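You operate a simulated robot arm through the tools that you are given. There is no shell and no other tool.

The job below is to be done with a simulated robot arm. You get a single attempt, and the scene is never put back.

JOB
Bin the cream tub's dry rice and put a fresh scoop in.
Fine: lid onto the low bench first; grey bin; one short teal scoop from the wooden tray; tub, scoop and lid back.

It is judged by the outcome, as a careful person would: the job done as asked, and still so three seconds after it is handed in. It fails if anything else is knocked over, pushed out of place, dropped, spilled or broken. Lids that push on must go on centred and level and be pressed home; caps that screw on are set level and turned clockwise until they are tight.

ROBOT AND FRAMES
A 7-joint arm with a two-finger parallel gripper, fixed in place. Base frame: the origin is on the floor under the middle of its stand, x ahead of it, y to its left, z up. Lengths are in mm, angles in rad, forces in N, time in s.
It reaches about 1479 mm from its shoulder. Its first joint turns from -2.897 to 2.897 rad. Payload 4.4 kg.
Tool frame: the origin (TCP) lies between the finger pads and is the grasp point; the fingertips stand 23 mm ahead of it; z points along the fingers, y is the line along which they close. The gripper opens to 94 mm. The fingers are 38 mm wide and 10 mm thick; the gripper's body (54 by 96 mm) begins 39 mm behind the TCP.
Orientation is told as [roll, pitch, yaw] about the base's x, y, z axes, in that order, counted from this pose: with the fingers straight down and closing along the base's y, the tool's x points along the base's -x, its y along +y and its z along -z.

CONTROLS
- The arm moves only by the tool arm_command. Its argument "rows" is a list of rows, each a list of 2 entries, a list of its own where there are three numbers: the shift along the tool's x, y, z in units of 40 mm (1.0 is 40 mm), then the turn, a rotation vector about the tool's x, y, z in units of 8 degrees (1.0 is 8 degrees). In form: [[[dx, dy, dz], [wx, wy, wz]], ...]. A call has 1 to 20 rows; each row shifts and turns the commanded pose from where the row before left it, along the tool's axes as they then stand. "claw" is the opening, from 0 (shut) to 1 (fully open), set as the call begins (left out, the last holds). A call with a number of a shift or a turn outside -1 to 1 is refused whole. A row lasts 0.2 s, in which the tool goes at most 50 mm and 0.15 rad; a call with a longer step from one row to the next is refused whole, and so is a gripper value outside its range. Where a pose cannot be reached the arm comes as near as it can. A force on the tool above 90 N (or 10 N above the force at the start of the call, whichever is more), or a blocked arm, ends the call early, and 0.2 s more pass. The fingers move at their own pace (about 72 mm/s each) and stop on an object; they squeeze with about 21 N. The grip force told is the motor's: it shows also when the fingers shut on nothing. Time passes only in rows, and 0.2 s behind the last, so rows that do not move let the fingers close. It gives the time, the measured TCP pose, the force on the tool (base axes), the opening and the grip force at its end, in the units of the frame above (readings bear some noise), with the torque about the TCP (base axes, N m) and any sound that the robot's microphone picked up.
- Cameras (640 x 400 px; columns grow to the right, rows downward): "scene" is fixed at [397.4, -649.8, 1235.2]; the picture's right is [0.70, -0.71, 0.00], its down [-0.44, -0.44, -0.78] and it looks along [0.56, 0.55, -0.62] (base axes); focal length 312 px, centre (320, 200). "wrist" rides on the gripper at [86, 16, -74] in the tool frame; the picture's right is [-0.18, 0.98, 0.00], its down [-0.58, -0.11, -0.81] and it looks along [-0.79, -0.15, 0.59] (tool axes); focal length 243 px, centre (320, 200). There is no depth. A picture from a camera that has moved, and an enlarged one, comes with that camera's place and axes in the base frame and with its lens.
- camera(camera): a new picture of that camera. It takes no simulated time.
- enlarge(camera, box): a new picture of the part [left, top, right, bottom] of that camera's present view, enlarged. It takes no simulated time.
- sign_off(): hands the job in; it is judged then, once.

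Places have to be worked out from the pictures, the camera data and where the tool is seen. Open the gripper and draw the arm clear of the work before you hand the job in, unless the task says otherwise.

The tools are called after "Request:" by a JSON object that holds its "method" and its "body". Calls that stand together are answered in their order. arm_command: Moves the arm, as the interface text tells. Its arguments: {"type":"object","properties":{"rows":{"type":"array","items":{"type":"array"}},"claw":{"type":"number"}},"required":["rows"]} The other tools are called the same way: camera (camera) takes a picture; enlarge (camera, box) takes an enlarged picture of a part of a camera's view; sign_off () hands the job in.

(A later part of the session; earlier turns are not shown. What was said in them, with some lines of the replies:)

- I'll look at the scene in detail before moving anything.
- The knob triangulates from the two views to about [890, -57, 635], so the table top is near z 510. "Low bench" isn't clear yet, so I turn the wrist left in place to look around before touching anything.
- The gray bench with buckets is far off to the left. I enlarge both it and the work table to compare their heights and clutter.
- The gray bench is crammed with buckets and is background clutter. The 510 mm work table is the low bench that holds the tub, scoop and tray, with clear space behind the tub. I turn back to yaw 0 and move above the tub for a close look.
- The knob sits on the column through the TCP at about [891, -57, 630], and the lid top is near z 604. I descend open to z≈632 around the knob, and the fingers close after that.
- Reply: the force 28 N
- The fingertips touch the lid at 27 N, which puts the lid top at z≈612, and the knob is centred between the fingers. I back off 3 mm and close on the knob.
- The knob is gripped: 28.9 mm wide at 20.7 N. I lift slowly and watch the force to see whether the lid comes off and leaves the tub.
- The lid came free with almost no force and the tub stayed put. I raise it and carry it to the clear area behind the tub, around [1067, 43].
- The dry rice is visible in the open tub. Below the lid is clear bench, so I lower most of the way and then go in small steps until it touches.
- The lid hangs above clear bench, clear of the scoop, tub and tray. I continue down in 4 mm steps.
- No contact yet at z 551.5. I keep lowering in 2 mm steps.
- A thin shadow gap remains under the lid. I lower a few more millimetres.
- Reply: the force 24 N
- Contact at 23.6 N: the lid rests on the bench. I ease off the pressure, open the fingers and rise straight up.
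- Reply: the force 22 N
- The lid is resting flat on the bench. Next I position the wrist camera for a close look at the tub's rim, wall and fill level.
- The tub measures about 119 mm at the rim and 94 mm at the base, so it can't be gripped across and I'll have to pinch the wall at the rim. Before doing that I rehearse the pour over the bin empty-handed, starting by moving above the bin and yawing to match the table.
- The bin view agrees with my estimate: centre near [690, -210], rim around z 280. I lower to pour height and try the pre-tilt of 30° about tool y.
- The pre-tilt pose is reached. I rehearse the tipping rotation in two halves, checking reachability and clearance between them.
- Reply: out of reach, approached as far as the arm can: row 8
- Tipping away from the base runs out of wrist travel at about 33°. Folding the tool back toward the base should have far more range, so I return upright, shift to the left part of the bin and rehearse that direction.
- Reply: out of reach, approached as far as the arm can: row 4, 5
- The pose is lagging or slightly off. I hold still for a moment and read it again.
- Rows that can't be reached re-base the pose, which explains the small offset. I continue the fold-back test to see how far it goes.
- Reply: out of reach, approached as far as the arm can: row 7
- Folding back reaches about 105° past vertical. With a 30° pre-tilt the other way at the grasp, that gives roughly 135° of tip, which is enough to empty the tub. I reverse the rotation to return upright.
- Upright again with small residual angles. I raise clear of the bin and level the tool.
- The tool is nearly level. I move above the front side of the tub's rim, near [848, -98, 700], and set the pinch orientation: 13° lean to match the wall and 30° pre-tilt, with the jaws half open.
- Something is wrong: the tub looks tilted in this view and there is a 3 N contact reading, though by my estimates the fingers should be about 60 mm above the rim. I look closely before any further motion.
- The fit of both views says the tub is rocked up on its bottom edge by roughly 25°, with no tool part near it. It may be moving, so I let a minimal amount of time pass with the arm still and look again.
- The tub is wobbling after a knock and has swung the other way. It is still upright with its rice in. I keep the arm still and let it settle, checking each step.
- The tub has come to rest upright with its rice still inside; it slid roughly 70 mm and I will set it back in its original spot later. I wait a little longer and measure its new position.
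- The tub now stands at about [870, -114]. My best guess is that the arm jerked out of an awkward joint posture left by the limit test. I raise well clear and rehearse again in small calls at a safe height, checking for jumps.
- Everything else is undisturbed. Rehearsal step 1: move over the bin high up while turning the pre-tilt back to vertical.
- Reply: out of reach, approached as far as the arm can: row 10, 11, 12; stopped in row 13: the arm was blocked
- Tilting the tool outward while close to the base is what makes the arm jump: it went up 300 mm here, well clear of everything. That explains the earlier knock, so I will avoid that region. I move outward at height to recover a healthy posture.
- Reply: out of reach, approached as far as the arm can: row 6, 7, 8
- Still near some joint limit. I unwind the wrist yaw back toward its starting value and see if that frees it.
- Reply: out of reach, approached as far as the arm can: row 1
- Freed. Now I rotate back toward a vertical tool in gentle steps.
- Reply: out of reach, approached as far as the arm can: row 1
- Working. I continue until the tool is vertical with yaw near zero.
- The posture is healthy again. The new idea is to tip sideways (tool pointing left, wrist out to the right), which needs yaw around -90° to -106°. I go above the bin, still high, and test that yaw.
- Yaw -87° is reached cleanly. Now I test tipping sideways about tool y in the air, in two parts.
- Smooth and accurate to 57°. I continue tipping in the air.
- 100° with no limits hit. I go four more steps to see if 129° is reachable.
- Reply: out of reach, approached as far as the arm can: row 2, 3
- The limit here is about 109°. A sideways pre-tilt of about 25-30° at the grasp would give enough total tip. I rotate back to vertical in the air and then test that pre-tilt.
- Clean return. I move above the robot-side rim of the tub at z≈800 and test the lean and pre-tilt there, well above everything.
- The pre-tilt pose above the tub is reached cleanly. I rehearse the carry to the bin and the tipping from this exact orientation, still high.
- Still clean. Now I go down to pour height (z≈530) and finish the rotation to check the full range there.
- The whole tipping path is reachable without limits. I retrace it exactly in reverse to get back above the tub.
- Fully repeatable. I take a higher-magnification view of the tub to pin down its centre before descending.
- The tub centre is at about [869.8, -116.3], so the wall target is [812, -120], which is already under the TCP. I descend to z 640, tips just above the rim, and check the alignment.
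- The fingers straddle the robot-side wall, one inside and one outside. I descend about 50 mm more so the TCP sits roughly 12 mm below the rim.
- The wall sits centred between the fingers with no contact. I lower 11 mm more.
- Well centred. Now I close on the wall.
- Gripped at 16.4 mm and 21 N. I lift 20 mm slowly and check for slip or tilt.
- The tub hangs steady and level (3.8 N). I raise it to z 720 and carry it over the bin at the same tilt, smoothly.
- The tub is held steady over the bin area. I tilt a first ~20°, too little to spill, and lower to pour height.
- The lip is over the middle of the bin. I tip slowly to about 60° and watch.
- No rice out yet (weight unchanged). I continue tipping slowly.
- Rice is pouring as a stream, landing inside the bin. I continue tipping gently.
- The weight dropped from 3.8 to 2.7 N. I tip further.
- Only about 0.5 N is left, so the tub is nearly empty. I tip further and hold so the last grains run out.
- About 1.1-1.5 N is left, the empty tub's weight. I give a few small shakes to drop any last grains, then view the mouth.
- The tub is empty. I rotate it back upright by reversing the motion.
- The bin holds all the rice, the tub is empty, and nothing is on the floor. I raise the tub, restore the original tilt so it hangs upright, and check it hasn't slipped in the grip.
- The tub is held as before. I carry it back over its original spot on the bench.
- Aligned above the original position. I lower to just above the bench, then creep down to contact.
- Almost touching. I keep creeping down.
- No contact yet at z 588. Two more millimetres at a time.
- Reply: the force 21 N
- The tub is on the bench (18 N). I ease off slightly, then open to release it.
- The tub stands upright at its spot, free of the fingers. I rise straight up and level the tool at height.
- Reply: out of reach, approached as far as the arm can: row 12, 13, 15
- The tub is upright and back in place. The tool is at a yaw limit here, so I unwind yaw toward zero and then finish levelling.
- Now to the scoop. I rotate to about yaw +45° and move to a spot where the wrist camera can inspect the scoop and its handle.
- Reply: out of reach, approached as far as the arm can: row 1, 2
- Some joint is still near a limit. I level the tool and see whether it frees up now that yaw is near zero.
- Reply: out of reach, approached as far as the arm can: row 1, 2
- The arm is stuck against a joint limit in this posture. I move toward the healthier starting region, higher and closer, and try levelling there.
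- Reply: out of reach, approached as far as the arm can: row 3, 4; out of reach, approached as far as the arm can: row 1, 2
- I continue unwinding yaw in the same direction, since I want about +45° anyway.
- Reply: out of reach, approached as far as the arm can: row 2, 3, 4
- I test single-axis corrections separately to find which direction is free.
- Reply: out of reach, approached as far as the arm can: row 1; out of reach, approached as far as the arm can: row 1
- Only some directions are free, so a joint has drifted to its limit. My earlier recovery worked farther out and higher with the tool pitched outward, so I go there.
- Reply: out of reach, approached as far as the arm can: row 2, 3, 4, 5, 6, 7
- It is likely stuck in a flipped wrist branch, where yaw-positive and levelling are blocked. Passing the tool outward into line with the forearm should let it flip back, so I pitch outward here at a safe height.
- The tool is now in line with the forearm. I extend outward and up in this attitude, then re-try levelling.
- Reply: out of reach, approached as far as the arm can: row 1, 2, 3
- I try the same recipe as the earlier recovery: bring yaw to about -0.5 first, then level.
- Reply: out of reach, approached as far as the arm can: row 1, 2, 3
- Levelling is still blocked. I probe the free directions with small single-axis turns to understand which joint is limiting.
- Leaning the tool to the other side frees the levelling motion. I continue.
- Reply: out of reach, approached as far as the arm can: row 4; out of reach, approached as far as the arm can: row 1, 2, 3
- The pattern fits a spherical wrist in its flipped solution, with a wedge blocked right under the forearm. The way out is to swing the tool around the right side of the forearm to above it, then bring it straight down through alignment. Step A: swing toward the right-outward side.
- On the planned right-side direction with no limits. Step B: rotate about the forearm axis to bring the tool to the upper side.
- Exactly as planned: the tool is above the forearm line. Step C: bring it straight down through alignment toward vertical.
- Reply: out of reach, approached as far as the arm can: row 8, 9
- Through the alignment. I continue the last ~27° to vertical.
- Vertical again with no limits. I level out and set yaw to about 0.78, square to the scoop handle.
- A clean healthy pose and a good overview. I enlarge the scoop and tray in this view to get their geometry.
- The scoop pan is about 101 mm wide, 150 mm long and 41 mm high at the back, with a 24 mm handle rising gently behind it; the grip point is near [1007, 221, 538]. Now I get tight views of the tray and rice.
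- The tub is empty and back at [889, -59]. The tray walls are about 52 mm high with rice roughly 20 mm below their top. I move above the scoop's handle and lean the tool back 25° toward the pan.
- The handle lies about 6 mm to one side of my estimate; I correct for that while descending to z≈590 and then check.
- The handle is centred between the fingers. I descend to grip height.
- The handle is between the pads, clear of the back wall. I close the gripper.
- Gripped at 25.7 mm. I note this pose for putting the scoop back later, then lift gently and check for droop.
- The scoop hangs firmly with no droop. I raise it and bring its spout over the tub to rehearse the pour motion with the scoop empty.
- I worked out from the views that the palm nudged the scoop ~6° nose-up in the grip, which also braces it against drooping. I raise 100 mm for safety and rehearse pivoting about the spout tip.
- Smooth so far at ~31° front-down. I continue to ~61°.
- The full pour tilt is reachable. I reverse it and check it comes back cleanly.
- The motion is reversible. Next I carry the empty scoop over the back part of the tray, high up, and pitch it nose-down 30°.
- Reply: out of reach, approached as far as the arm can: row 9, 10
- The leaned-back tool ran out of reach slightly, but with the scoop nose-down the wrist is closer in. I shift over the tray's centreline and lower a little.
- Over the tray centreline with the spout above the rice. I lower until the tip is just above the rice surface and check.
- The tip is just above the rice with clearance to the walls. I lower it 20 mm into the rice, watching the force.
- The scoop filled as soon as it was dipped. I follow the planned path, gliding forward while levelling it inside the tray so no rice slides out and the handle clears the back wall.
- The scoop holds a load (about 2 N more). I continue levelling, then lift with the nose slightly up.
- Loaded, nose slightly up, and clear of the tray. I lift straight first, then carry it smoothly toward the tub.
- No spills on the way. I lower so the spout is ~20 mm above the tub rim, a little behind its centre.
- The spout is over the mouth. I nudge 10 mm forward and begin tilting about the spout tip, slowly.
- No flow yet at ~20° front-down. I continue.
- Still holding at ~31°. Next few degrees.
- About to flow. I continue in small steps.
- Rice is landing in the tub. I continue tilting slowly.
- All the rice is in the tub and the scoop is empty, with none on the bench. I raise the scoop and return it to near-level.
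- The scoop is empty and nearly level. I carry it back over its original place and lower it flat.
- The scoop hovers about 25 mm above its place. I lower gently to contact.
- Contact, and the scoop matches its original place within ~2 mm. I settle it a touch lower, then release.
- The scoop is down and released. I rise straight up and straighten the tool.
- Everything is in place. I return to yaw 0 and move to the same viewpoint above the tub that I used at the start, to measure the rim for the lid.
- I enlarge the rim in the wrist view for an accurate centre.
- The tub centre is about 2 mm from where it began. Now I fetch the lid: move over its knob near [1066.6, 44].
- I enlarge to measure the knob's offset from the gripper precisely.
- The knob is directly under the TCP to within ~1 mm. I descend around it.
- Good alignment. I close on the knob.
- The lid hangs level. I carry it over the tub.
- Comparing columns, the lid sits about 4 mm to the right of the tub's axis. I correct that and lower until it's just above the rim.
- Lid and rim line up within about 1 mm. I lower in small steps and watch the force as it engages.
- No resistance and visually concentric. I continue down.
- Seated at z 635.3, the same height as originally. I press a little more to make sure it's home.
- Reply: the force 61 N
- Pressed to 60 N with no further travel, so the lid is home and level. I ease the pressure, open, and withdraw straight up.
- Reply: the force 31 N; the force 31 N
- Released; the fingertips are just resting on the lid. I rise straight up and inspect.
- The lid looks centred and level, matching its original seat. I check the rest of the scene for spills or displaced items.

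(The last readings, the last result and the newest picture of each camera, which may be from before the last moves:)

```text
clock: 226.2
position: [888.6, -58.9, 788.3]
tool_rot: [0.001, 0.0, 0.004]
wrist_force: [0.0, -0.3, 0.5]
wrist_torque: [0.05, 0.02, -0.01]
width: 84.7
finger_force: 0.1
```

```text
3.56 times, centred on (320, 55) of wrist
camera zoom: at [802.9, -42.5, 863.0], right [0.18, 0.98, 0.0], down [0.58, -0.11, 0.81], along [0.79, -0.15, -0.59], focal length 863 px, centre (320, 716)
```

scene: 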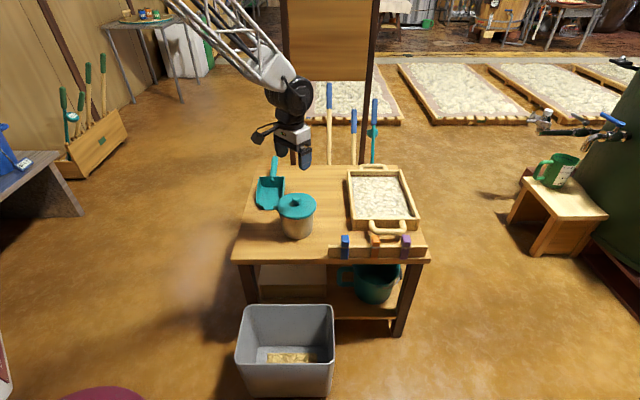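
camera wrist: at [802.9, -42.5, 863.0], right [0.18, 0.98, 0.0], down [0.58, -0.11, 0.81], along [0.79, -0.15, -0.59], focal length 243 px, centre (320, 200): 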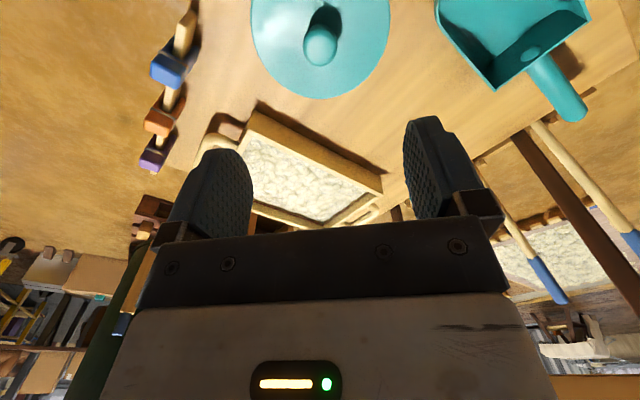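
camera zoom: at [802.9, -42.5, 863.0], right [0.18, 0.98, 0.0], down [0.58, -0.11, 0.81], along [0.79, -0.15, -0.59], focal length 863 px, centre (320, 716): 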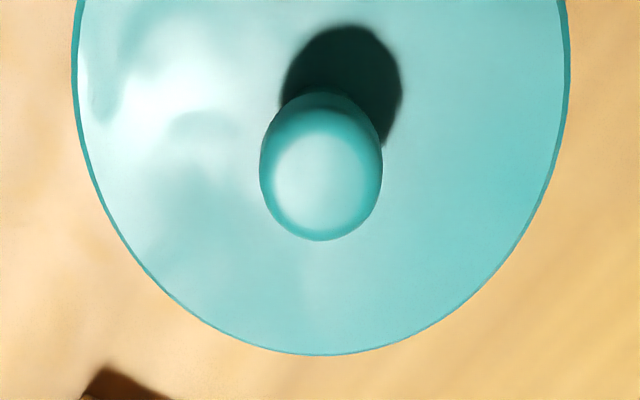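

Everything matches the starting layout: scoop and tub in place, lid on, old rice in the bin, no spills. I draw the arm clear to its starting area with the gripper open.

Request:
{"method": "arm_command", "body": {"rows": [[[0, 0, -0.9], [0, 0, 0]], [[0, 0, -0.9], [0, 0, 0]], [[0, 0, -0.9], [0, 0, 0]], [[0.53, -0.5, -0.24], [0, 0, 0]], [[0.53, -0.5, -0.24], [0, 0, 0]], [[0.53, -0.5, -0.24], [0, 0, 0]], [[0.53, -0.5, -0.24], [0, 0, 0]], [[0.53, -0.5, -0.24], [0, 0, 0]], [[0.53, -0.5, -0.24], [0, 0, 0]], [[0, 0, 0], [0, 0, 0]], [[0, 0, 0], [0, 0, 0]]], "claw": 1}}

Request:
{"method": "camera", "body": {"camera": "scene"}}

Request:
{"method": "enlarge", "body": {"camera": "scene", "box": [220, 140, 440, 280]}}

```text
clock: 228.6
position: [763.4, -181.1, 953.1]
tool_rot: [0.0, 0.0, 0.004]
wrist_force: [-0.1, -0.1, 0.2]
wrist_torque: [0.01, 0.01, 0.03]
width: 93.8
finger_force: 0.1
```

```text
taken
```

scene: 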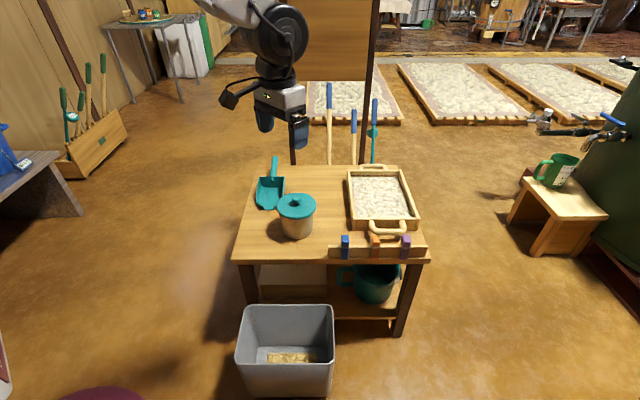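

```text
2.86 times, centred on (330, 210) of scene
camera zoom: at [397.4, -649.8, 1235.2], right [0.7, -0.71, 0.0], down [-0.44, -0.44, -0.78], along [0.56, 0.55, -0.62], focal length 892 px, centre (291, 171)
```

zoom: 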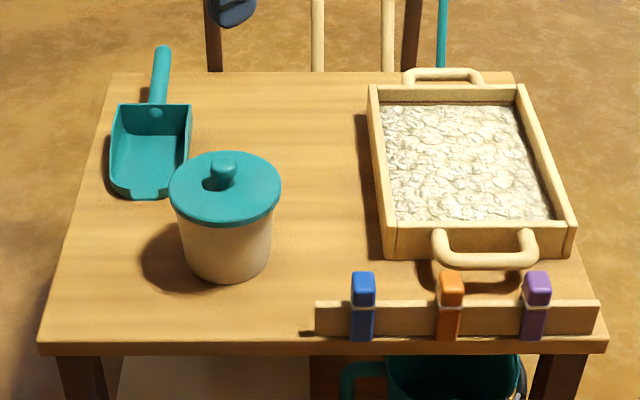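

The old rice is in the grey bin, and one fresh scoop is in the tub with its lid pressed home. Tub, scoop and tray stand where they began, and the arm is clear with the gripper open, so I hand the job in.

Request:
{"method": "sign_off", "body": {}}

```text
The job is handed in.
```

The cream tub's old rice is in the grey bin, and the tub now holds one scoop of fresh rice from the wooden tray. I saw no rice spilled anywhere.

- **Order of work:** the lid went onto the low bench first, as you asked. I took "low bench" to mean the work table the tub stands on. The tub was then emptied, set back, filled with one short teal scoop, and closed.
- **Lid:** it is back on, centred and level. I pressed it to about 60 N and it went no further. It sits at the same height as before.
- **Tub and scoop:** both are back within about 2 mm of where they started.
- **Tub knocked during the job:** early on the arm jerked and knocked the tub. It rocked and slid about 60 mm but stayed upright, and none of its rice came out. I moved it back to its original spot when I returned it.

The gripper is open and the arm is clear of the bench.
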